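You operate a simulated robot arm through the tools that you are given. There is no shell and no other tool.

You run a simulated two-armed robot. Do the job below in one go: nothing can be reset, and whatever is moved stays where it is left.

Task
Rub the overspray off the earth plate, swing the strap on and run its nut home.
Fine: the grey pad goes back on the stand; the isolator stays off. Set down upright: abrasive pad. What is to be rubbed or washed off counts as gone when no trace of it is left.

Only the result counts: the job must be done as asked and must still hold three seconds after the hand-in. Knocking over, shifting, dropping, spilling or breaking anything else fails it.

Robot
Two 7-joint arms with four-finger grippers on one trunk, on a base that moves. Base frame: it is fixed to the floor where the robot stands at the start and does not move with it; the origin is under the middle of the robot, x ahead of it, y to its left, z up. Units: cm, degrees, N and s.
The left shoulder is at the start at [4, 18.1, 113], the right one opposite. With the tool pointing down near the work surface each hand reaches from about 26 to 82 cm from the robot's upright axis, wherever it stands, measured 20 degrees to its own side. Places, roughly: abrasive pad [125, -150, 75]; bay isolator [120, -130, 80]; earth nut [110, -90, 80]; earth strap [110, -70, 80]; overspray [110, -80, 80]. Payload 3.67 kg a hand.
The tool frame of a hand sits at the grasp point between the pads (the TCP): z along the fingers, y along the line on which they close. The tips reach 2.8 cm beyond it. The gripper opens to 11.2 cm; its body begins 7.3 cm behind the TCP.
Orientation is that of the tool frame in the base frame, as a unit quaternion [x, y, z, w]. With the fingers straight down and closing along the base's y, the tool's x points along the base's -x, its y along +y and its z along -z.

Tools
- The arms move only by the tool arm_command. It takes "left_increments", "right_increments" or both (then of equal length, played together; a hand with none holds still); each is a list of rows, each a list of 7 numbers: the turn, a rotation vector about the base's x, y, z in units of 90 degrees (1.0 is 90 degrees), then the shift along the base's x, y, z in units of 250 mm (1.0 is 250 mm), then the closure in counts, from 0 (fully open) to 255 (shut). In form: [[rx, ry, rz, tx, ty, tz, jaw], ...]. A call has 1 to 20 rows; each row is the pose to reach, as a shift and turn from the pose commanded when the call began. A call with a number of a shift or a turn outside -1 to 1 is refused whole. A row lasts 0.2 s, in which the tool goes at most 5 cm and 8.6 degrees; a call with a longer step from one row to the next is refused whole, and so is a gripper value outside its range. A pose out of reach is approached as far as the arm can. The call stops where the force on the tool passes 40 N (or 10 N more than at its start, if that is more) or the arm is blocked; 0.2 s more then pass. The fingers move at their own pace (about 7.24 cm/s each) and stop on an object; they squeeze with about 33 N. The grip force told is the motor's: it shows also when the fingers shut on nothing. Time passes only in rows, and 0.2 s behind the last, so rows that repeat a pose let the fingers close. It gives the time, the measured TCP pose, the force on the tool (base axes), the opening and the grip force at its end, in the units of the frame above (readings bear some noise), with the torque about the TCP (base axes, N m) and any sound that the robot's microphone picked up.
- Cameras (640 x 400 px; columns grow to the right, rows downward): "scene" is now at [10.98, -1.84, 135.42]; the picture's right is [-0.15, -0.99, 0.00], its down [-0.51, 0.08, -0.86] and it looks along [0.85, -0.13, -0.51] (base axes); focal length 274 px, centre (320, 200). "left" rides on the left gripper at [6, 1.8, -10.4] in its tool frame; the picture's right is [-0.29, 0.96, 0.00], its down [-0.80, -0.24, -0.55] and it looks along [-0.53, -0.16, 0.83] (tool axes); focal length 234 px, centre (320, 200). "right" rides on the right gripper at [6, -1.8, -10.4] in its tool frame; the picture's right is [0.29, 0.96, 0.00], its down [-0.80, 0.24, -0.55] and it looks along [-0.53, 0.16, 0.83] (tool axes); focal length 234 px, centre (320, 200). There is no depth. A picture from a camera that has moved, and an enlarged one, comes with that camera's place and axes in the base frame and with its lens. The place of the scene camera against the robot may be out by one fixed shift of up to 1.2 cm in any direction.
- capture(camera): a new picture of that camera. It takes no simulated time.
- lift_body(by): moves the trunk up (or, below 0, down) by that many cm; the arms and the scene camera ride with it, the base frame stays. It gives what a move gives, with no picture.
- base_move(legs): drives the robot by 1 to 6 legs, each [ahead, left, turn to the left] in cm, cm and degrees, along the robot's own axes; the way and the turn of a leg run together, so that a leg with both is an arc; at most 150 cm and 180 degrees a leg. The arms and the cameras ride along, it lands a little off, and it stops where it bumps. It gives what a move gives.
- pan_tilt(pan, tilt): turns the head with the scene camera to pan (to the left, within 86 degrees either way) and tilt (down, from -29 to 69), counted from straight ahead of the robot. It gives what a move gives.
- zoom(camera, box): a new picture of the part [left, top, right, bottom] of that camera's present view, enlarged. It takes no simulated time.
- finish_job(): hands the job in; it is judged then, once.

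Nothing tells you exact positions but the pictures and the camera data. Unless the task says otherwise, let go and move clear before handing in.

The tools are called after ">>>" as name(argument=value, ...) on one line, values as JSON. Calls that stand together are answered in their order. arm_command: Moves the arms, as the interface text tells. Its arguments: {"type":"object","properties":{"left_increments":{"type":"array","items":{"type":"array","items":{"type":"number"}}},"right_increments":{"type":"array","items":{"type":"array","items":{"type":"number"}}}},"required":[]} The other tools are called the same way: lift_body (by) moves the trunk up or down; base_move (legs) drives the base; pan_tilt (pan, tilt) turns the head that bears the scene camera; capture (camera) takes a picture; zoom (camera, box) takes an enlarged picture of a part of a camera's view; finish_job () hands the job in.

At the start:

```text
time_s: 0.0
left_position: [61.48, 20.68, 92.65]
left_tcp_rot: [0.0, 1.0, 0.0, 0.0]
left_contact_force: [0.5, 0.1, 0.0]
left_wrist_torque: [-0.02, 0.04, 0.04]
left_opening: 11.2
left_gripper_force: 0.1
right_position: [55.57, -17.57, 99.64]
right_tcp_rot: [0.001, 1.0, 0.0, 0.0]
right_contact_force: [-0.6, -0.1, 0.1]
right_wrist_torque: [0.02, 0.01, 0.01]
right_opening: 11.21
right_gripper_force: 0.1
trunk travel left (down, up): [-25.0, 26.4]
robot x, y, heading: [0.05, 0.33, -0.0]
head pan, tilt (commanded): [-8.8, 30.8]
```

scene: 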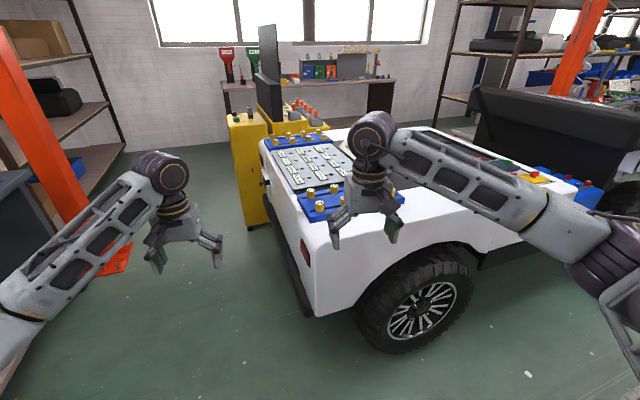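
right: 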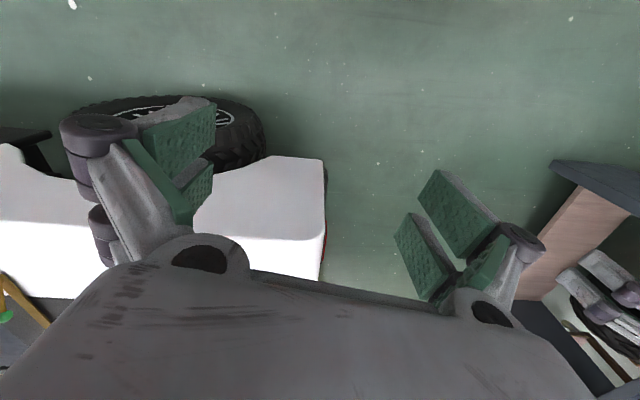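
left: 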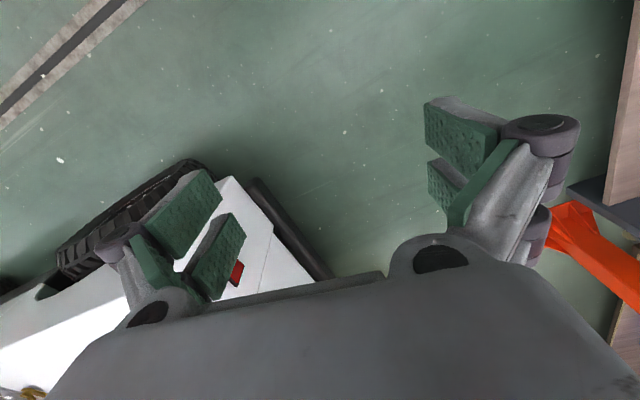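

I see a white utility car with battery packs ahead, and the work (earth plate, strap, nut, pad, isolator) should be to the right, around x 110, y -70 to -150. I turn the head right to look at it.

>>> pan_tilt(pan=-40, tilt=25)

>>> capture(camera="scene")

```text
time_s: 1.0
left_position: [61.37, 20.81, 92.67]
left_tcp_rot: [-0.001, 1.0, 0.0, 0.0]
left_contact_force: [0.3, 0.0, -0.1]
left_wrist_torque: [0.0, -0.05, -0.01]
left_opening: 11.21
left_gripper_force: 0.2
right_position: [55.8, -17.62, 99.43]
right_tcp_rot: [0.0, 1.0, 0.0, 0.001]
right_contact_force: [-1.1, 0.1, -1.0]
right_wrist_torque: [0.03, 0.0, 0.02]
right_opening: 11.18
right_gripper_force: 0.1
trunk travel left (down, up): [-25.0, 26.4]
robot x, y, heading: [0.27, -0.06, 0.2]
head pan, tilt (commanded): [-40.0, 25.0]
```

```text
taken
camera scene: at [9.14, -6.38, 136.35], right [-0.64, -0.77, 0.0], down [-0.32, 0.27, -0.91], along [0.69, -0.58, -0.42], focal length 274 px, centre (320, 200)
```

scene: 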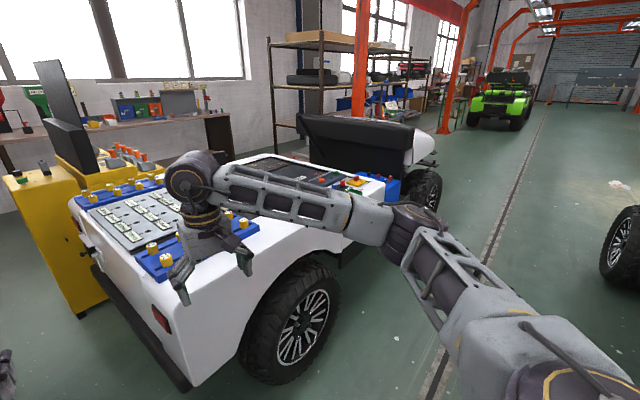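

The work area is on the car's deck, partly hidden by the right arm. I zoom in on it.

>>> zoom(camera="scene", box=[220, 100, 460, 250])

>>> zoom(camera="scene", box=[60, 130, 300, 280])

```text
2.67 times, centred on (340, 175) of scene
camera zoom: at [9.14, -6.38, 136.35], right [-0.64, -0.77, 0.0], down [-0.32, 0.27, -0.91], along [0.69, -0.58, -0.42], focal length 732 px, centre (267, 267)
```

zoom: 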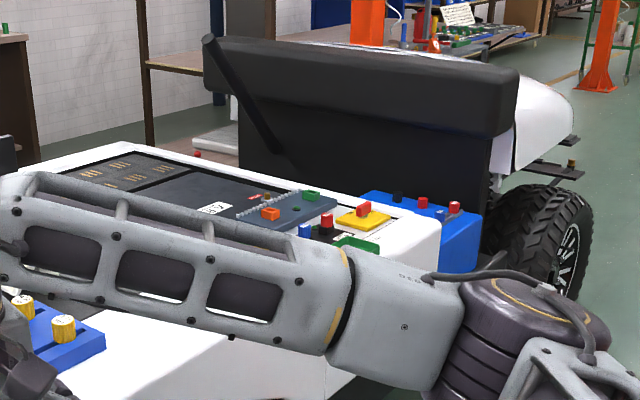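

```text
2.67 times, centred on (180, 205) of scene
camera zoom: at [9.14, -6.38, 136.35], right [-0.64, -0.77, 0.0], down [-0.32, 0.27, -0.91], along [0.69, -0.58, -0.42], focal length 732 px, centre (693, 187)
```

zoom: 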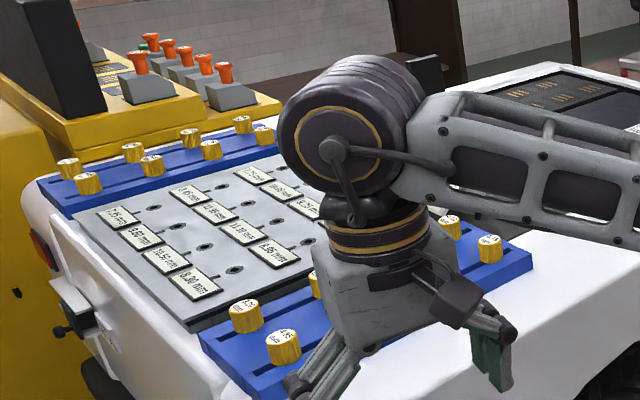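

The deck continues to the right with the blue plate area behind my arm. I drive sideways to the right along the car, then look again.

>>> base_move(legs=[[0, -60, 0]])

>>> pan_tilt(pan=-20, tilt=28)

>>> capture(camera="scene")

```text
time_s: 4.5
left_position: [61.56, -38.52, 92.53]
left_tcp_rot: [-0.007, 1.0, 0.001, 0.0]
left_contact_force: [-0.2, 0.4, 0.1]
left_wrist_torque: [-0.01, 0.01, 0.0]
left_opening: 11.2
left_gripper_force: 0.1
right_position: [56.27, -77.06, 99.38]
right_tcp_rot: [-0.006, 1.0, -0.001, 0.0]
right_contact_force: [0.0, 0.4, 0.8]
right_wrist_torque: [0.02, -0.01, -0.01]
right_opening: 11.18
right_gripper_force: 0.1
trunk travel left (down, up): [-25.0, 26.4]
robot x, y, heading: [0.2, -60.13, 0.6]
head pan, tilt (commanded): [-40.0, 25.0]
```

```text
time_s: 5.3
left_position: [61.63, -38.66, 92.69]
left_tcp_rot: [-0.007, 1.0, 0.0, 0.0]
left_contact_force: [-0.3, 0.9, 0.1]
left_wrist_torque: [0.01, -0.03, 0.02]
left_opening: 11.2
left_gripper_force: 0.1
right_position: [56.35, -77.0, 99.42]
right_tcp_rot: [-0.006, 1.0, 0.001, -0.001]
right_contact_force: [0.8, 0.0, -0.4]
right_wrist_torque: [-0.03, 0.01, 0.01]
right_opening: 11.21
right_gripper_force: 0.0
trunk travel left (down, up): [-25.0, 26.4]
robot x, y, heading: [0.31, -59.93, 0.7]
head pan, tilt (commanded): [-20.0, 28.0]
```

```text
taken
camera scene: at [11.05, -63.56, 135.88], right [-0.33, -0.94, 0.0], down [-0.44, 0.16, -0.88], along [0.83, -0.29, -0.47], focal length 274 px, centre (320, 200)
```

scene: 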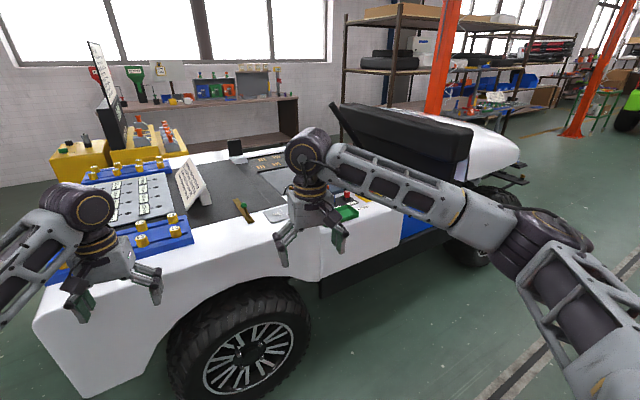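

The earth strap appears near pixel (245,210) and the plate next to it. I zoom in.

>>> zoom(camera="scene", box=[170, 130, 330, 230])

>>> zoom(camera="scene", box=[310, 140, 470, 240])

```text
4.00 times, centred on (250, 180) of scene
camera zoom: at [11.05, -63.56, 135.88], right [-0.33, -0.94, 0.0], down [-0.44, 0.16, -0.88], along [0.83, -0.29, -0.47], focal length 1098 px, centre (600, 280)
```

zoom: 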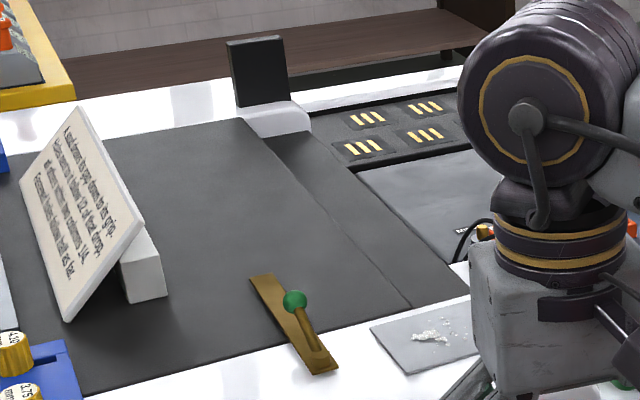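

```text
4.00 times, centred on (390, 190) of scene
camera zoom: at [11.05, -63.56, 135.88], right [-0.33, -0.94, 0.0], down [-0.44, 0.16, -0.88], along [0.83, -0.29, -0.47], focal length 1098 px, centre (40, 240)
```

zoom: 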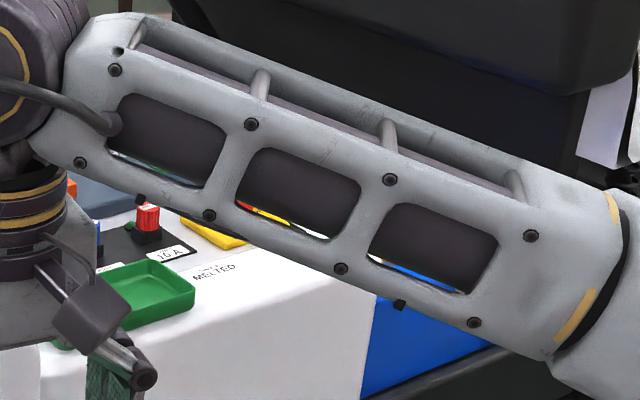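

The plate with white overspray and the strap with a green knob are visible. I drive a bit further right and move the right arm out of the view.

>>> base_move(legs=[[0, -32, 0]])

>>> arm_command(right_increments=[[0, 0, 0, 0, -0.2, 0, 0], [0, 0, 0, 0, -0.4, 0, 0], [0, 0, 0, 0, -0.6, 0, 0], [0, 0, 0, -0.1, -0.8, 0, 0], [0, 0, 0, -0.2, -0.95, 0, 0], [0, 0, 0, -0.2, -0.95, 0, 0]])

>>> pan_tilt(pan=0, tilt=30)

>>> capture(camera="scene")

```text
time_s: 7.5
left_position: [61.83, -69.91, 92.53]
left_tcp_rot: [-0.012, 1.0, 0.001, 0.0]
left_contact_force: [0.0, 1.0, -0.4]
left_wrist_torque: [0.03, 0.0, 0.0]
left_opening: 11.22
left_gripper_force: 0.0
right_position: [57.0, -108.33, 99.54]
right_tcp_rot: [-0.013, 1.0, 0.0, 0.0]
right_contact_force: [-0.8, 0.0, 0.9]
right_wrist_torque: [0.0, -0.01, 0.02]
right_opening: 11.19
right_gripper_force: 0.1
trunk travel left (down, up): [-25.0, 26.4]
robot x, y, heading: [0.79, -92.48, 1.4]
head pan, tilt (commanded): [-20.0, 28.0]
```

```text
refused: row 4 steps farther than a row can; nothing moved
```

```text
time_s: 8.3
left_position: [61.9, -69.87, 92.59]
left_tcp_rot: [-0.012, 1.0, 0.0, 0.0]
left_contact_force: [0.0, 0.3, -0.6]
left_wrist_torque: [0.02, 0.03, 0.01]
left_opening: 11.22
left_gripper_force: 0.1
right_position: [57.16, -108.36, 99.5]
right_tcp_rot: [-0.012, 1.0, 0.0, 0.0]
right_contact_force: [0.1, 0.3, 0.3]
right_wrist_torque: [-0.02, -0.02, -0.01]
right_opening: 11.2
right_gripper_force: 0.1
trunk travel left (down, up): [-25.0, 26.4]
robot x, y, heading: [0.87, -92.67, 1.5]
head pan, tilt (commanded): [0.0, 30.0]
```

```text
taken
camera scene: at [12.07, -92.31, 135.56], right [0.02, -1.0, 0.0], down [-0.5, -0.01, -0.87], along [0.87, 0.02, -0.5], focal length 274 px, centre (320, 200)
```

scene: 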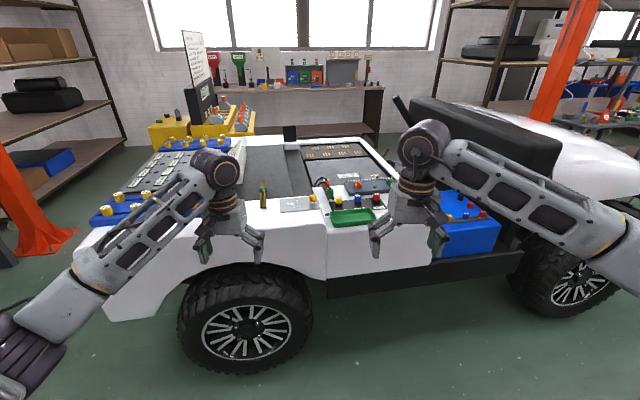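

>>> zoom(camera="scene", box=[220, 125, 420, 250])

>>> zoom(camera="scene", box=[240, 170, 320, 220])

>>> zoom(camera="scene", box=[310, 165, 410, 228])

>>> zoom(camera="scene", box=[400, 150, 520, 225])

```text
3.20 times, centred on (320, 188) of scene
camera zoom: at [12.07, -92.31, 135.56], right [0.02, -1.0, 0.0], down [-0.5, -0.01, -0.87], along [0.87, 0.02, -0.5], focal length 878 px, centre (320, 240)
```

zoom: 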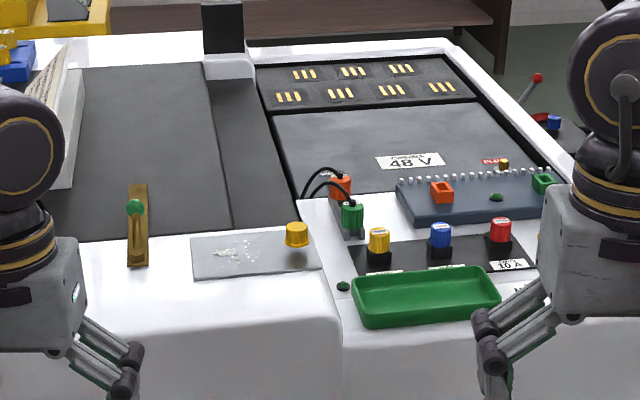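

```text
8.00 times, centred on (280, 195) of scene
camera zoom: at [12.07, -92.31, 135.56], right [0.02, -1.0, 0.0], down [-0.5, -0.01, -0.87], along [0.87, 0.02, -0.5], focal length 2196 px, centre (640, 240)
```

zoom: 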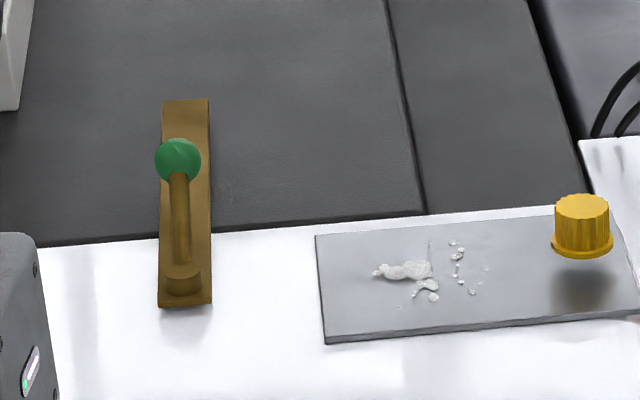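

```text
6.35 times, centred on (360, 196) of scene
camera zoom: at [12.07, -92.31, 135.56], right [0.02, -1.0, 0.0], down [-0.5, -0.01, -0.87], along [0.87, 0.02, -0.5], focal length 1743 px, centre (66, 222)
```

zoom: 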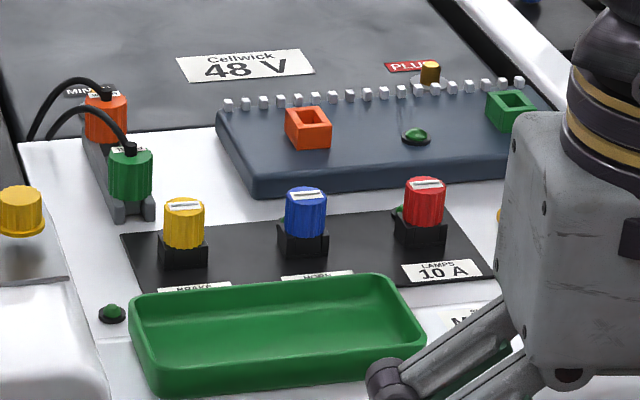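

```text
5.33 times, centred on (460, 188) of scene
camera zoom: at [12.07, -92.31, 135.56], right [0.02, -1.0, 0.0], down [-0.5, -0.01, -0.87], along [0.87, 0.02, -0.5], focal length 1464 px, centre (-427, 267)
```

zoom: 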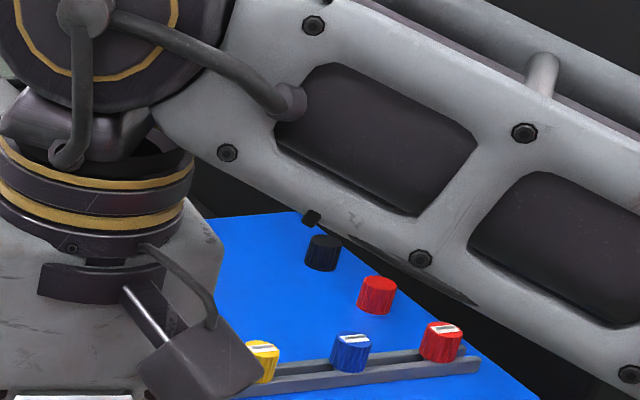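

I see the strap (brass lever with green ball) at roughly x 102–124, y -66, the plate with white overspray, and the yellow nut on its right. The right arm hides the isolator and pad stand, so I move it aside.

>>> arm_command(right_increments=[[0, 0, 0, 0, -0.19, 0, 0], [0, 0, 0, 0, -0.38, 0, 0], [0, 0, 0, -0.05, -0.56, 0, 0], [0, 0, 0, -0.1, -0.73, 0, 0], [0, 0, 0, -0.15, -0.9, 0, 0], [0, 0, 0, -0.15, -0.9, 0, 0]])

>>> pan_tilt(pan=-12, tilt=30)

>>> capture(camera="scene")

```text
time_s: 9.7
left_position: [61.89, -69.98, 92.6]
left_tcp_rot: [-0.012, 1.0, 0.0, 0.0]
left_contact_force: [0.3, 0.3, -0.3]
left_wrist_torque: [-0.01, 0.01, 0.01]
left_opening: 11.2
left_gripper_force: 0.0
right_position: [52.75, -130.81, 99.56]
right_tcp_rot: [-0.013, 1.0, 0.0, 0.0]
right_contact_force: [0.3, -0.2, -0.2]
right_wrist_torque: [0.04, 0.03, 0.0]
right_opening: 11.19
right_gripper_force: 0.0
trunk travel left (down, up): [-25.0, 26.4]
robot x, y, heading: [0.48, -92.09, 1.2]
head pan, tilt (commanded): [0.0, 30.0]
```

```text
time_s: 10.4
left_position: [61.9, -69.98, 92.56]
left_tcp_rot: [-0.012, 1.0, 0.001, 0.0]
left_contact_force: [0.3, 0.6, -0.2]
left_wrist_torque: [0.01, 0.06, 0.01]
left_opening: 11.19
left_gripper_force: 0.0
right_position: [52.76, -130.99, 99.68]
right_tcp_rot: [-0.012, 1.0, 0.0, 0.001]
right_contact_force: [0.5, 0.5, 1.1]
right_wrist_torque: [-0.04, 0.0, 0.04]
right_opening: 11.19
right_gripper_force: 0.0
trunk travel left (down, up): [-25.0, 26.4]
robot x, y, heading: [1.09, -92.16, 1.5]
head pan, tilt (commanded): [-12.0, 30.0]
```

```text
taken
camera scene: at [11.9, -94.23, 135.56], right [-0.18, -0.98, 0.0], down [-0.49, 0.09, -0.87], along [0.85, -0.16, -0.5], focal length 274 px, centre (320, 200)
```

scene: 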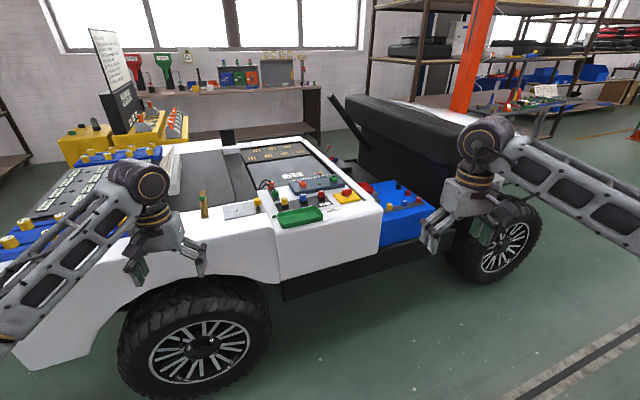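

>>> zoom(camera="scene", box=[310, 140, 450, 227])

>>> zoom(camera="scene", box=[190, 160, 350, 260])

>>> zoom(camera="scene", box=[50, 20, 150, 83])

```text
4.57 times, centred on (380, 184) of scene
camera zoom: at [11.9, -94.23, 135.56], right [-0.18, -0.98, 0.0], down [-0.49, 0.09, -0.87], along [0.85, -0.16, -0.5], focal length 1255 px, centre (46, 275)
```

zoom: 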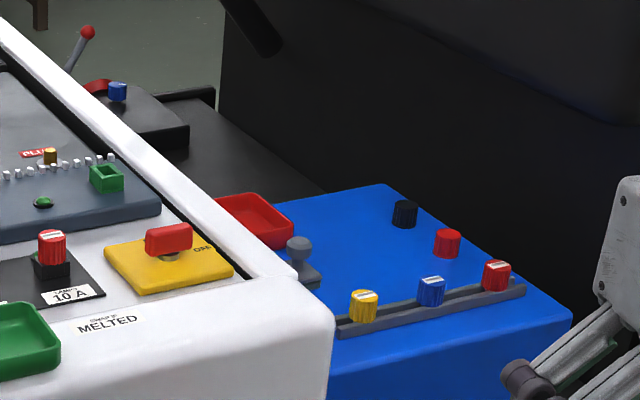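

```text
4.00 times, centred on (270, 210) of scene
camera zoom: at [11.9, -94.23, 135.56], right [-0.18, -0.98, 0.0], down [-0.49, 0.09, -0.87], along [0.85, -0.16, -0.5], focal length 1098 px, centre (520, 160)
```

zoom: 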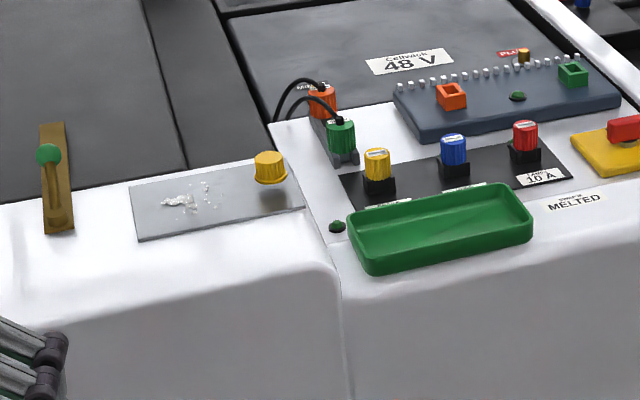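

```text
6.35 times, centred on (100, 52) of scene
camera zoom: at [11.9, -94.23, 135.56], right [-0.18, -0.98, 0.0], down [-0.49, 0.09, -0.87], along [0.85, -0.16, -0.5], focal length 1743 px, centre (1717, 1143)
```

zoom: 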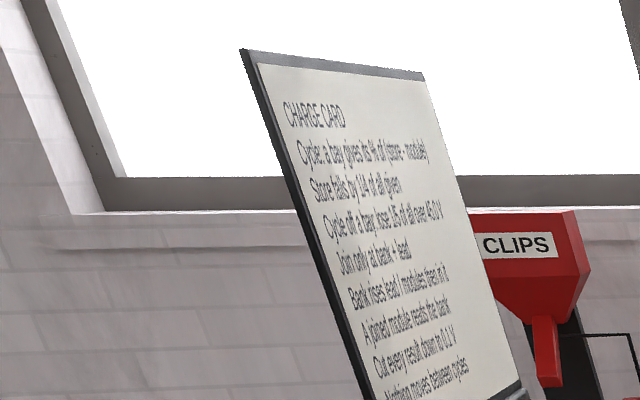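

The isolator is the yellow plate with the red handle reading OFF; the grey pad with its knob is on the blue deck at about (110,-138,76). I raise and tuck the left hand before driving toward the car.

>>> arm_command(left_increments=[[0, 0, 0, 0, 0, 0.2, 0], [0, 0, 0, 0, 0, 0.4, 0], [0, 0, 0, -0.1, 0, 0.55, 0], [0, 0, 0, -0.2, 0.1, 0.65, 0], [0, 0, 0, -0.3, 0.25, 0.65, 0], [0, 0, 0, -0.35, 0.4, 0.65, 0], [0, 0, 0, -0.35, 0.4, 0.65, 0]], right_increments=[[0, 0, 0, 0, 0.1, 0.1, 0], [0, 0, 0, 0, 0.2, 0.2, 0], [0, 0, 0, 0, 0.3, 0.3, 0], [0, 0, 0, 0, 0.35, 0.35, 0], [0, 0, 0, 0, 0.35, 0.35, 0], [0, 0, 0, 0, 0.35, 0.35, 0], [0, 0, 0, 0, 0.35, 0.35, 0]])

>>> base_move(legs=[[25, 0, -1]])

>>> pan_tilt(pan=0, tilt=40)

>>> capture(camera="scene")

>>> capture(camera="right")

```text
time_s: 12.0
left_position: [53.2, -59.63, 108.58]
left_tcp_rot: [-0.012, 1.0, 0.0, -0.001]
left_contact_force: [-0.4, 0.3, -0.1]
left_wrist_torque: [0.03, 0.02, 0.0]
left_opening: 11.2
left_gripper_force: 0.1
right_position: [53.21, -122.4, 108.23]
right_tcp_rot: [-0.012, 1.0, 0.0, -0.001]
right_contact_force: [0.0, -0.4, -0.7]
right_wrist_torque: [0.01, 0.04, -0.02]
right_opening: 11.2
right_gripper_force: 0.0
trunk travel left (down, up): [-25.0, 26.4]
robot x, y, heading: [1.0, -92.15, 1.4]
head pan, tilt (commanded): [-12.0, 30.0]
```

```text
time_s: 13.9
left_position: [79.24, -60.06, 108.66]
left_tcp_rot: [-0.003, 1.0, 0.0, 0.0]
left_contact_force: [0.7, -0.9, -0.7]
left_wrist_torque: [0.0, 0.02, -0.03]
left_opening: 11.19
left_gripper_force: 0.1
right_position: [78.02, -122.61, 108.31]
right_tcp_rot: [-0.005, 1.0, 0.0, 0.0]
right_contact_force: [0.4, -0.3, 0.6]
right_wrist_torque: [-0.02, -0.01, 0.01]
right_opening: 11.24
right_gripper_force: 0.0
trunk travel left (down, up): [-25.0, 26.4]
robot x, y, heading: [26.58, -91.5, 0.4]
head pan, tilt (commanded): [-12.0, 30.0]
```

```text
time_s: 14.7
left_position: [79.05, -60.08, 108.67]
left_tcp_rot: [-0.005, 1.0, 0.0, 0.0]
left_contact_force: [0.2, 0.5, 0.1]
left_wrist_torque: [0.0, 0.02, -0.04]
left_opening: 11.21
left_gripper_force: 0.0
right_position: [78.03, -122.77, 108.22]
right_tcp_rot: [-0.004, 1.0, 0.0, 0.0]
right_contact_force: [-0.5, 0.3, 0.3]
right_wrist_torque: [-0.01, 0.03, 0.0]
right_opening: 11.19
right_gripper_force: 0.0
trunk travel left (down, up): [-25.0, 26.4]
robot x, y, heading: [26.65, -91.84, 0.5]
head pan, tilt (commanded): [0.0, 40.0]
```

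```text
taken
camera scene: at [36.87, -92.12, 134.03], right [0.01, -1.0, 0.0], down [-0.64, 0.0, -0.77], along [0.77, 0.01, -0.64], focal length 274 px, centre (320, 200)
```

scene: 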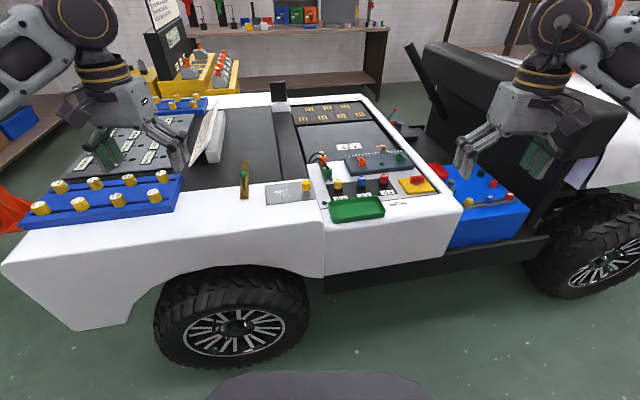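

```text
taken
camera right: at [72.24, -124.56, 118.74], right [-0.3, 0.96, 0.0], down [0.8, 0.25, 0.55], along [0.53, 0.16, -0.83], focal length 234 px, centre (320, 200)
```

right: 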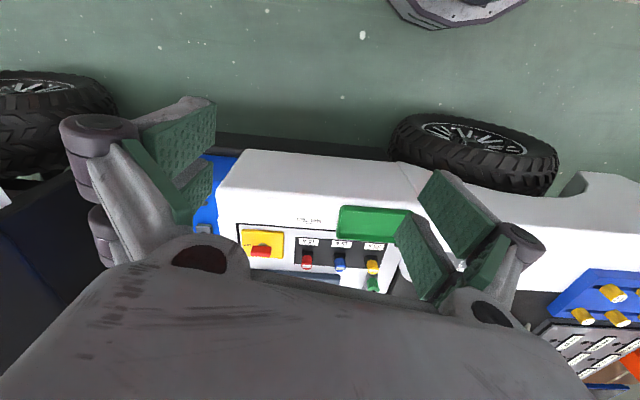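

Both hands are up and clear. The car's side is at x≈93 and the near wheel at x≈79, so I can go another ~20 cm forward safely.

>>> base_move(legs=[[20, -8, 0]])

>>> pan_tilt(pan=-15, tilt=50)

>>> capture(camera="scene")

>>> capture(camera="right")

>>> capture(camera="left")

```text
time_s: 16.3
left_position: [98.67, -68.08, 108.6]
left_tcp_rot: [-0.004, 1.0, 0.0, 0.0]
left_contact_force: [0.1, -0.3, 0.1]
left_wrist_torque: [0.03, 0.04, -0.01]
left_opening: 11.25
left_gripper_force: 0.0
right_position: [97.69, -130.71, 108.28]
right_tcp_rot: [-0.003, 1.0, 0.0, 0.0]
right_contact_force: [-0.1, 0.6, 0.2]
right_wrist_torque: [0.01, 0.01, -0.01]
right_opening: 11.19
right_gripper_force: 0.1
trunk travel left (down, up): [-25.0, 26.4]
robot x, y, heading: [46.29, -99.64, 0.3]
head pan, tilt (commanded): [0.0, 40.0]
```

```text
time_s: 17.1
left_position: [98.6, -67.94, 108.66]
left_tcp_rot: [-0.004, 1.0, 0.0, -0.001]
left_contact_force: [-0.5, 0.1, 1.0]
left_wrist_torque: [0.02, -0.04, -0.01]
left_opening: 11.23
left_gripper_force: 0.2
right_position: [97.81, -130.67, 108.37]
right_tcp_rot: [-0.003, 1.0, 0.0, 0.0]
right_contact_force: [-1.0, -0.2, 0.3]
right_wrist_torque: [0.02, -0.01, 0.0]
right_opening: 11.23
right_gripper_force: 0.1
trunk travel left (down, up): [-25.0, 26.4]
robot x, y, heading: [46.09, -99.6, 0.1]
head pan, tilt (commanded): [-15.0, 50.0]
```

```text
taken
camera scene: at [55.39, -101.98, 132.61], right [-0.25, -0.97, 0.0], down [-0.74, 0.19, -0.64], along [0.62, -0.16, -0.77], focal length 274 px, centre (320, 200)
```

scene: 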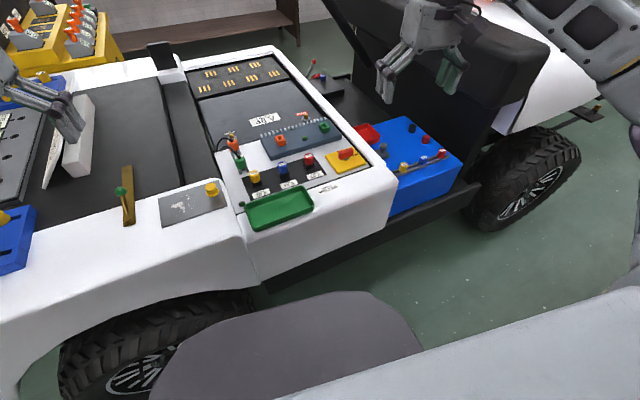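

```text
taken
camera right: at [91.79, -132.44, 118.76], right [-0.3, 0.96, 0.0], down [0.8, 0.25, 0.55], along [0.53, 0.16, -0.83], focal length 234 px, centre (320, 200)
```

right: 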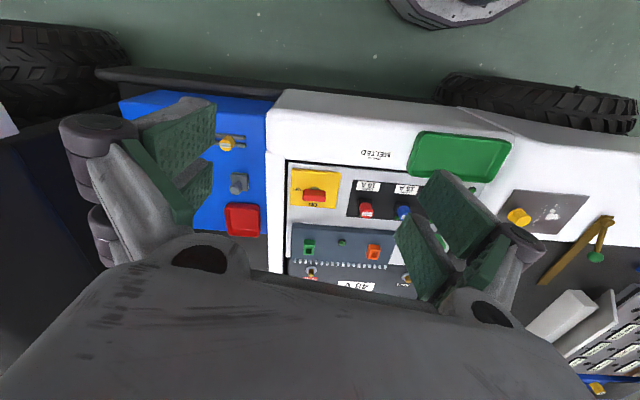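

```text
taken
camera left: at [92.55, -66.25, 118.95], right [0.28, 0.96, 0.0], down [0.8, -0.23, 0.55], along [0.53, -0.15, -0.83], focal length 234 px, centre (320, 200)
```

left: 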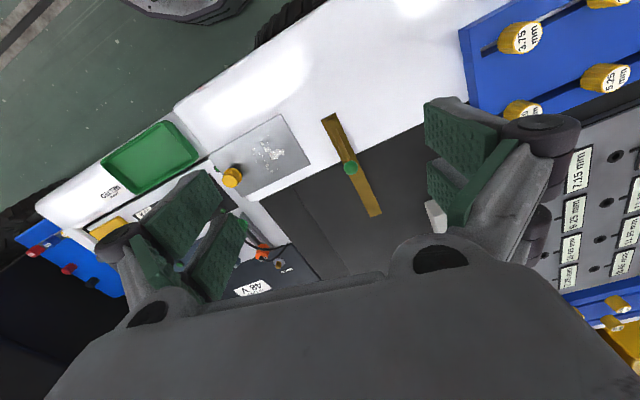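

I now see everything from both hand cameras. I zoom on the pad, plate, nut and strap for details.

>>> zoom(camera="right", box=[200, 120, 320, 240])

>>> zoom(camera="left", box=[200, 90, 400, 230])

>>> zoom(camera="scene", box=[100, 165, 240, 240])

>>> zoom(camera="scene", box=[320, 110, 460, 210])

>>> zoom(camera="right", box=[500, 170, 640, 290])

```text
3.33 times, centred on (260, 180) of right
camera zoom: at [91.79, -132.44, 118.76], right [-0.3, 0.96, 0.0], down [0.8, 0.25, 0.55], along [0.53, 0.16, -0.83], focal length 781 px, centre (520, 267)
```

zoom: 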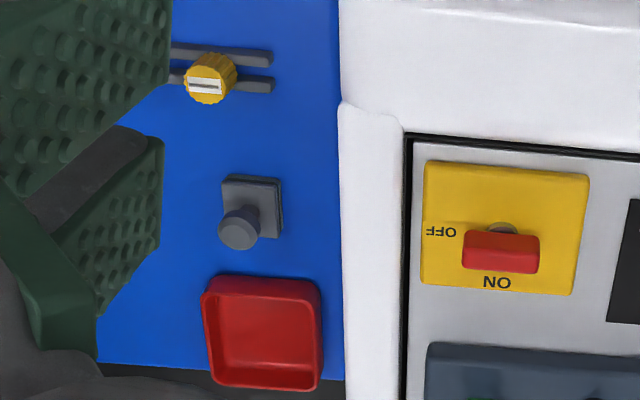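

```text
2.86 times, centred on (300, 160) of left
camera zoom: at [92.55, -66.25, 118.95], right [0.28, 0.96, 0.0], down [0.8, -0.23, 0.55], along [0.53, -0.15, -0.83], focal length 669 px, centre (377, 314)
```

zoom: 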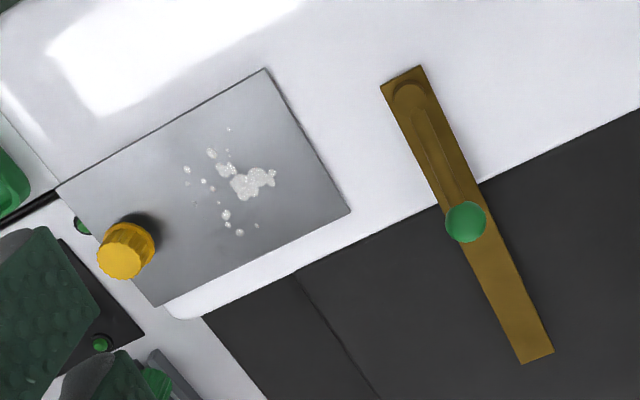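

```text
4.57 times, centred on (170, 202) of scene
camera zoom: at [55.39, -101.98, 132.61], right [-0.25, -0.97, 0.0], down [-0.74, 0.19, -0.64], along [0.62, -0.16, -0.77], focal length 1255 px, centre (1006, 189)
```

zoom: 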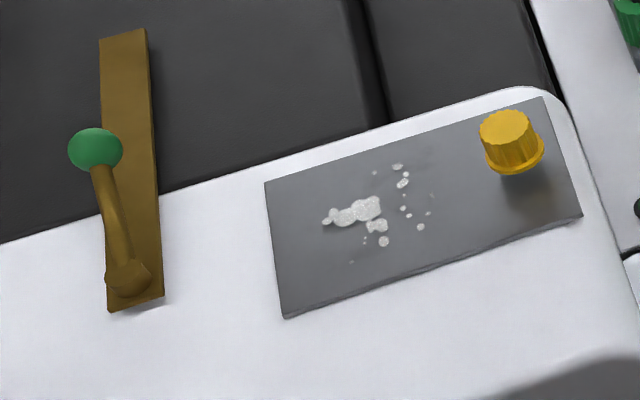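

```text
4.00 times, centred on (390, 160) of scene
camera zoom: at [55.39, -101.98, 132.61], right [-0.25, -0.97, 0.0], down [-0.74, 0.19, -0.64], along [0.62, -0.16, -0.77], focal length 1098 px, centre (40, 360)
```

zoom: 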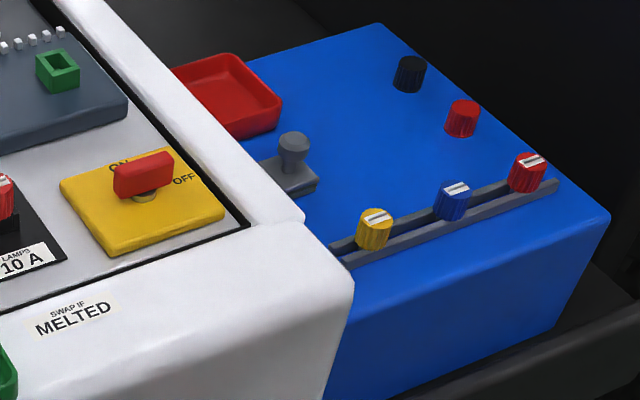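

```text
3.33 times, centred on (570, 230) of right
camera zoom: at [91.79, -132.44, 118.76], right [-0.3, 0.96, 0.0], down [0.8, 0.25, 0.55], along [0.53, 0.16, -0.83], focal length 781 px, centre (-513, 100)
```

zoom: 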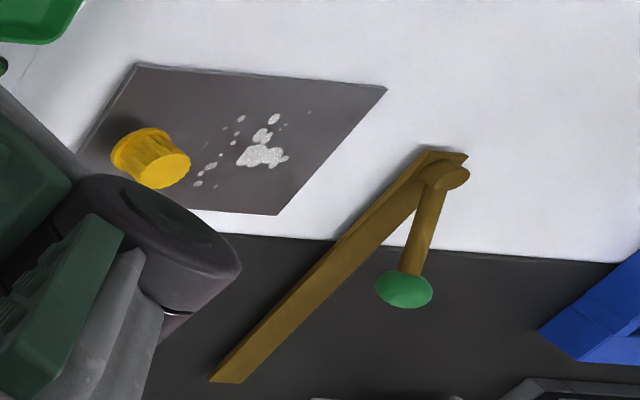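

Triangulating from the hand cameras: plate top z≈80.2 with overspray around (105.4,-79.2); nut top at (107,-86.6,83.2); strap pivot near (103,-67.5) with its ball at (110,-66,84); pad knob about (126,-143.5,70). The pad is out of reach from here, so I shift the right hand left a bit and drive right and a little forward.

>>> arm_command(right_increments=[[0, 0, 0, 0, 0.19, 0, 0], [0, 0, 0, 0, 0.38, 0, 0], [0, 0, 0, 0, 0.5, 0, 0], [0, 0, 0, 0, 0.5, 0, 0]])

>>> base_move(legs=[[0, -20, 0], [7, 0, 0]])

>>> capture(camera="scene")

>>> capture(camera="right")

```text
time_s: 18.1
left_position: [98.75, -67.9, 108.74]
left_tcp_rot: [-0.004, 1.0, 0.002, 0.0]
left_contact_force: [-0.3, -0.4, -0.2]
left_wrist_torque: [0.02, -0.01, 0.0]
left_opening: 11.21
left_gripper_force: 0.1
right_position: [97.55, -118.24, 108.36]
right_tcp_rot: [-0.004, 1.0, 0.0, 0.0]
right_contact_force: [0.3, 0.0, 0.3]
right_wrist_torque: [0.01, -0.01, 0.01]
right_opening: 11.2
right_gripper_force: 0.0
trunk travel left (down, up): [-25.0, 26.4]
robot x, y, heading: [45.85, -99.39, 0.7]
head pan, tilt (commanded): [-15.0, 50.0]
```

```text
time_s: 20.3
left_position: [106.1, -88.05, 108.49]
left_tcp_rot: [0.0, 1.0, 0.001, -0.001]
left_contact_force: [0.8, -0.8, -0.1]
left_wrist_torque: [0.0, 0.08, 0.02]
left_opening: 11.19
left_gripper_force: 0.1
right_position: [104.66, -138.49, 108.45]
right_tcp_rot: [0.0, 1.0, 0.0, -0.001]
right_contact_force: [0.6, -0.7, 0.0]
right_wrist_torque: [0.02, 0.06, 0.02]
right_opening: 11.2
right_gripper_force: 0.0
trunk travel left (down, up): [-25.0, 26.4]
robot x, y, heading: [52.82, -119.78, -0.2]
head pan, tilt (commanded): [-15.0, 50.0]
```

```text
taken
camera scene: at [62.64, -121.85, 132.59], right [-0.26, -0.97, 0.0], down [-0.74, 0.2, -0.64], along [0.62, -0.17, -0.77], focal length 274 px, centre (320, 200)
```

scene: 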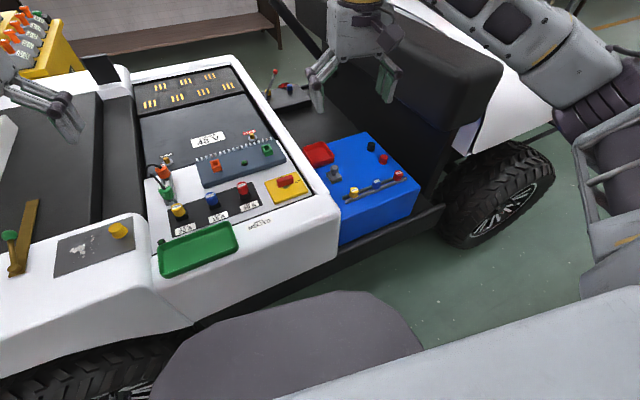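

```text
taken
camera right: at [98.83, -140.18, 118.79], right [-0.29, 0.96, 0.0], down [0.8, 0.24, 0.55], along [0.53, 0.16, -0.83], focal length 234 px, centre (320, 200)
```

right: 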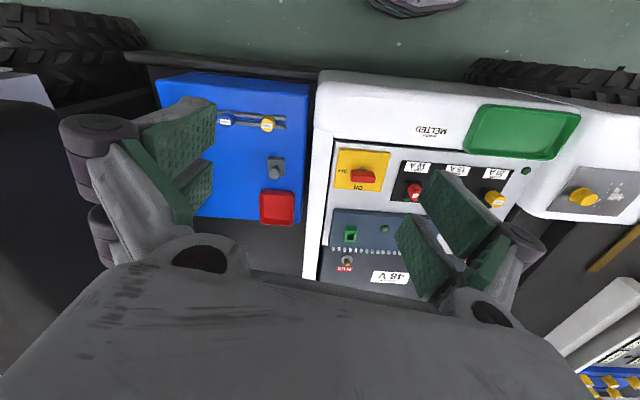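

I can see the pad on the blue deck again; I zoom on it from both cameras to fix its position.

>>> zoom(camera="right", box=[230, 130, 320, 190])

>>> zoom(camera="scene", box=[290, 130, 390, 200])

```text
6.67 times, centred on (275, 160) of right
camera zoom: at [98.83, -140.18, 118.79], right [-0.29, 0.96, 0.0], down [0.8, 0.24, 0.55], along [0.53, 0.16, -0.83], focal length 1561 px, centre (620, 467)
```

zoom: 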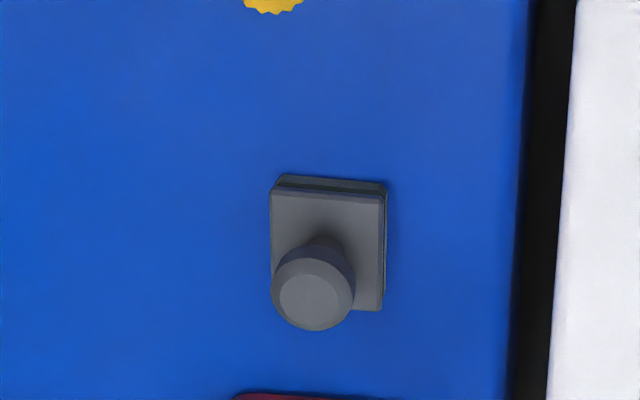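

```text
5.71 times, centred on (340, 165) of scene
camera zoom: at [62.64, -121.85, 132.59], right [-0.26, -0.97, 0.0], down [-0.74, 0.2, -0.64], along [0.62, -0.17, -0.77], focal length 1569 px, centre (206, 400)
```

zoom: 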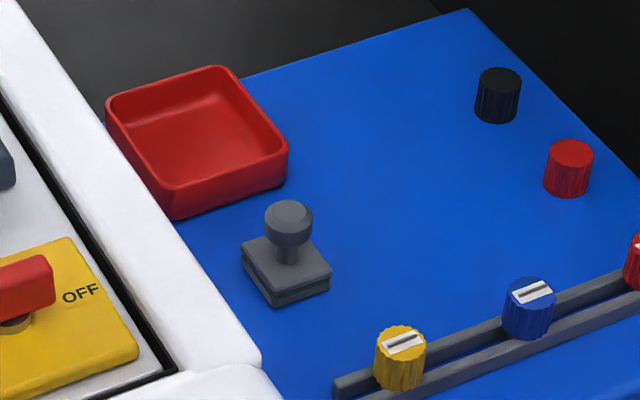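

The pad is a ~4 cm square block with a stem and round knob, centred near (125.3,-143.2), knob centre z≈71, standing on the blue stand, yaw about 12°. I bring the right hand above it, partly closed, and look again.

>>> arm_command(right_increments=[[0, 0, 0, 0.14, -0.03, -0.1, 60], [0, 0, 0, 0.28, -0.06, -0.2, 120], [0, 0, 0, 0.42, -0.09, -0.3, 141], [0, 0, 0, 0.56, -0.12, -0.4, 141], [0, 0, 0, 0.7, -0.15, -0.5, 141], [0, 0, 0, 0.826, -0.188, -0.62, 141], [0, 0, 0, 0.826, -0.188, -0.62, 141], [0, 0, 0, 0.826, -0.188, -0.62, 141]])

>>> capture(camera="right")

>>> capture(camera="scene")

```text
time_s: 22.1
left_position: [106.01, -88.09, 108.69]
left_tcp_rot: [0.0, 1.0, 0.001, 0.0]
left_contact_force: [-0.3, 0.5, -0.6]
left_wrist_torque: [0.0, 0.02, 0.02]
left_opening: 11.21
left_gripper_force: 0.2
right_position: [125.48, -142.94, 93.33]
right_tcp_rot: [0.0, 1.0, 0.0, 0.0]
right_contact_force: [0.4, -0.4, 0.2]
right_wrist_torque: [0.02, -0.06, 0.02]
right_opening: 4.98
right_gripper_force: 0.1
trunk travel left (down, up): [-25.0, 26.4]
robot x, y, heading: [52.96, -119.43, -0.1]
head pan, tilt (commanded): [-15.0, 50.0]
```

```text
taken
camera right: at [119.56, -144.83, 103.63], right [-0.29, 0.96, 0.0], down [0.8, 0.24, 0.55], along [0.53, 0.16, -0.83], focal length 234 px, centre (320, 200)
```

right: 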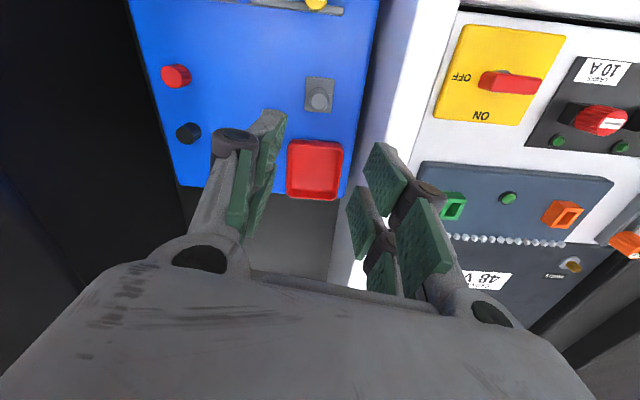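

```text
taken
camera scene: at [62.53, -121.78, 132.6], right [-0.26, -0.97, 0.0], down [-0.74, 0.2, -0.64], along [0.62, -0.17, -0.77], focal length 274 px, centre (320, 200)
```

scene: 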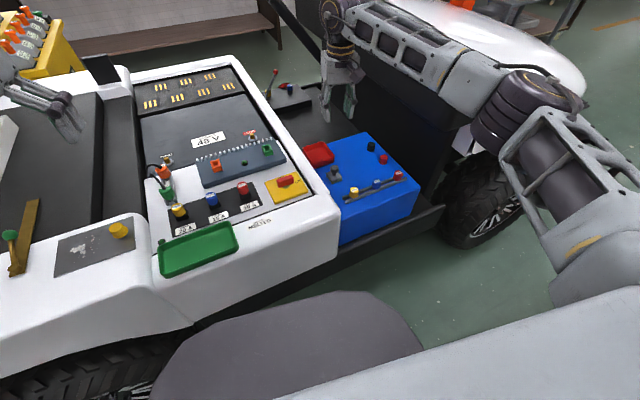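

The knob lies right under the TCP line (col ~320). I zoom for a better fix of its height and the white rim's height.

>>> zoom(camera="right", box=[280, 60, 380, 120])

>>> zoom(camera="right", box=[330, 0, 500, 140])

```text
6.40 times, centred on (330, 90) of right
camera zoom: at [119.56, -144.83, 103.63], right [-0.29, 0.96, 0.0], down [0.8, 0.24, 0.55], along [0.53, 0.16, -0.83], focal length 1499 px, centre (256, 904)
```

zoom: 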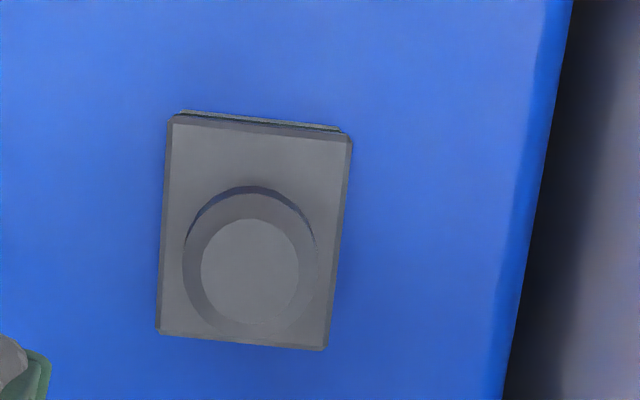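

```text
2.86 times, centred on (415, 70) of right
camera zoom: at [119.56, -144.83, 103.63], right [-0.29, 0.96, 0.0], down [0.8, 0.24, 0.55], along [0.53, 0.16, -0.83], focal length 669 px, centre (49, 571)
```

zoom: 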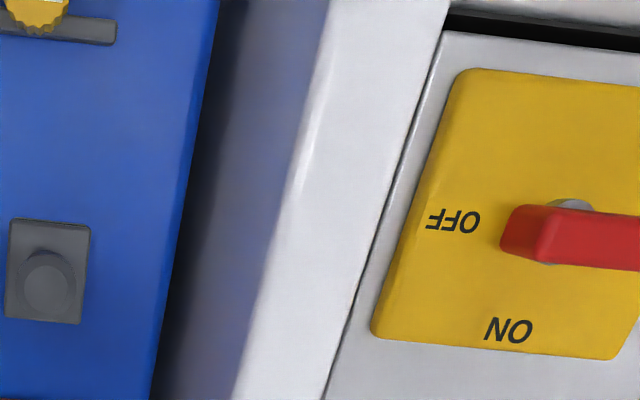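

The fix gives knob at (125.2,-143.25,71), pad top plate z≈67.5, isolator panel z≈75.5, so there is room with fingers at 5 cm. I descend most of the way and check.

>>> arm_command(right_increments=[[0, 0, 0, -0.005, -0.003, -0.16, 141], [0, 0, 0, -0.011, -0.006, -0.32, 141], [0, 0, 0, -0.011, -0.006, -0.48, 141], [0, 0, 0, -0.011, -0.006, -0.6, 141], [0, 0, 0, -0.011, -0.006, -0.68, 141], [0, 0, 0, -0.011, -0.006, -0.68, 141]])

>>> capture(camera="right")

>>> zoom(camera="scene", box=[280, 80, 420, 200])

```text
time_s: 23.5
left_position: [106.05, -88.02, 108.73]
left_tcp_rot: [0.001, 1.0, 0.0, 0.0]
left_contact_force: [-0.7, 0.6, -0.1]
left_wrist_torque: [-0.03, 0.01, 0.0]
left_opening: 11.19
left_gripper_force: 0.0
right_position: [124.66, -143.28, 75.96]
right_tcp_rot: [0.001, 1.0, 0.0, 0.0]
right_contact_force: [-0.1, -0.3, -0.2]
right_wrist_torque: [-0.01, 0.01, -0.01]
right_opening: 5.02
right_gripper_force: 0.0
trunk travel left (down, up): [-25.0, 26.4]
robot x, y, heading: [52.89, -119.26, -0.1]
head pan, tilt (commanded): [-15.0, 50.0]
```

```text
taken
camera right: at [118.84, -145.02, 86.44], right [-0.29, 0.96, 0.0], down [0.8, 0.24, 0.55], along [0.53, 0.16, -0.83], focal length 234 px, centre (320, 200)
```

right: 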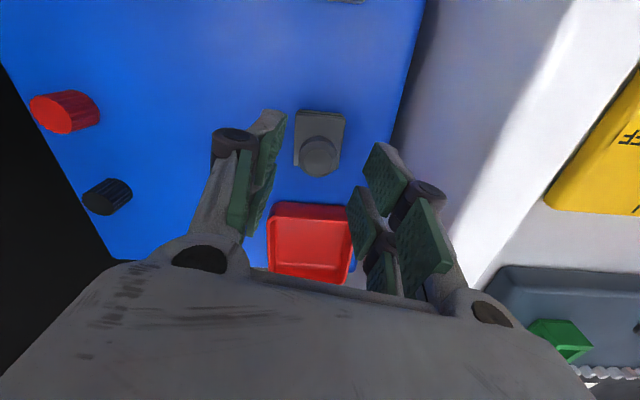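

```text
3.33 times, centred on (350, 140) of scene
camera zoom: at [62.48, -121.8, 132.61], right [-0.26, -0.97, 0.0], down [-0.74, 0.2, -0.64], along [0.62, -0.17, -0.77], focal length 915 px, centre (220, 400)
```

zoom: 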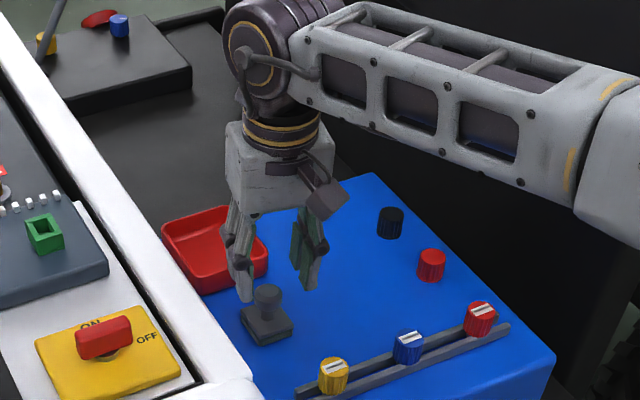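

The knob is centred between the fingers. I descend the last 4.7 cm and close.

>>> arm_command(right_increments=[[0, 0, 0, 0, 0, -0.08, 141], [0, 0, 0, 0, 0, -0.15, 141], [0, 0, 0, 0, 0, -0.188, 141], [0, 0, 0, 0, 0, -0.188, 141], [0, 0, 0, 0, 0, -0.188, 200], [0, 0, 0, 0, 0, -0.188, 255], [0, 0, 0, 0, 0, -0.188, 255], [0, 0, 0, 0, 0, -0.188, 255]])

>>> capture(camera="right")

```text
time_s: 25.3
left_position: [106.06, -88.21, 108.62]
left_tcp_rot: [0.0, 1.0, 0.002, 0.0]
left_contact_force: [-0.6, 0.8, 0.9]
left_wrist_torque: [0.01, -0.01, -0.01]
left_opening: 11.19
left_gripper_force: 0.1
right_position: [124.92, -143.41, 71.22]
right_tcp_rot: [0.0, 1.0, 0.0, 0.0]
right_contact_force: [0.4, 0.1, -0.8]
right_wrist_torque: [0.0, 0.04, -0.01]
right_opening: 2.59
right_gripper_force: 33.4
trunk travel left (down, up): [-25.0, 26.4]
robot x, y, heading: [52.52, -119.09, -0.1]
head pan, tilt (commanded): [-15.0, 50.0]
```

```text
taken
camera right: at [119.06, -145.06, 81.6], right [-0.29, 0.96, 0.0], down [0.8, 0.24, 0.55], along [0.53, 0.16, -0.83], focal length 234 px, centre (320, 200)
```

right: 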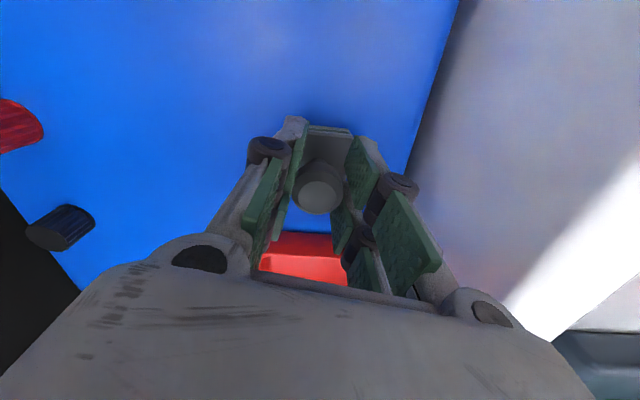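

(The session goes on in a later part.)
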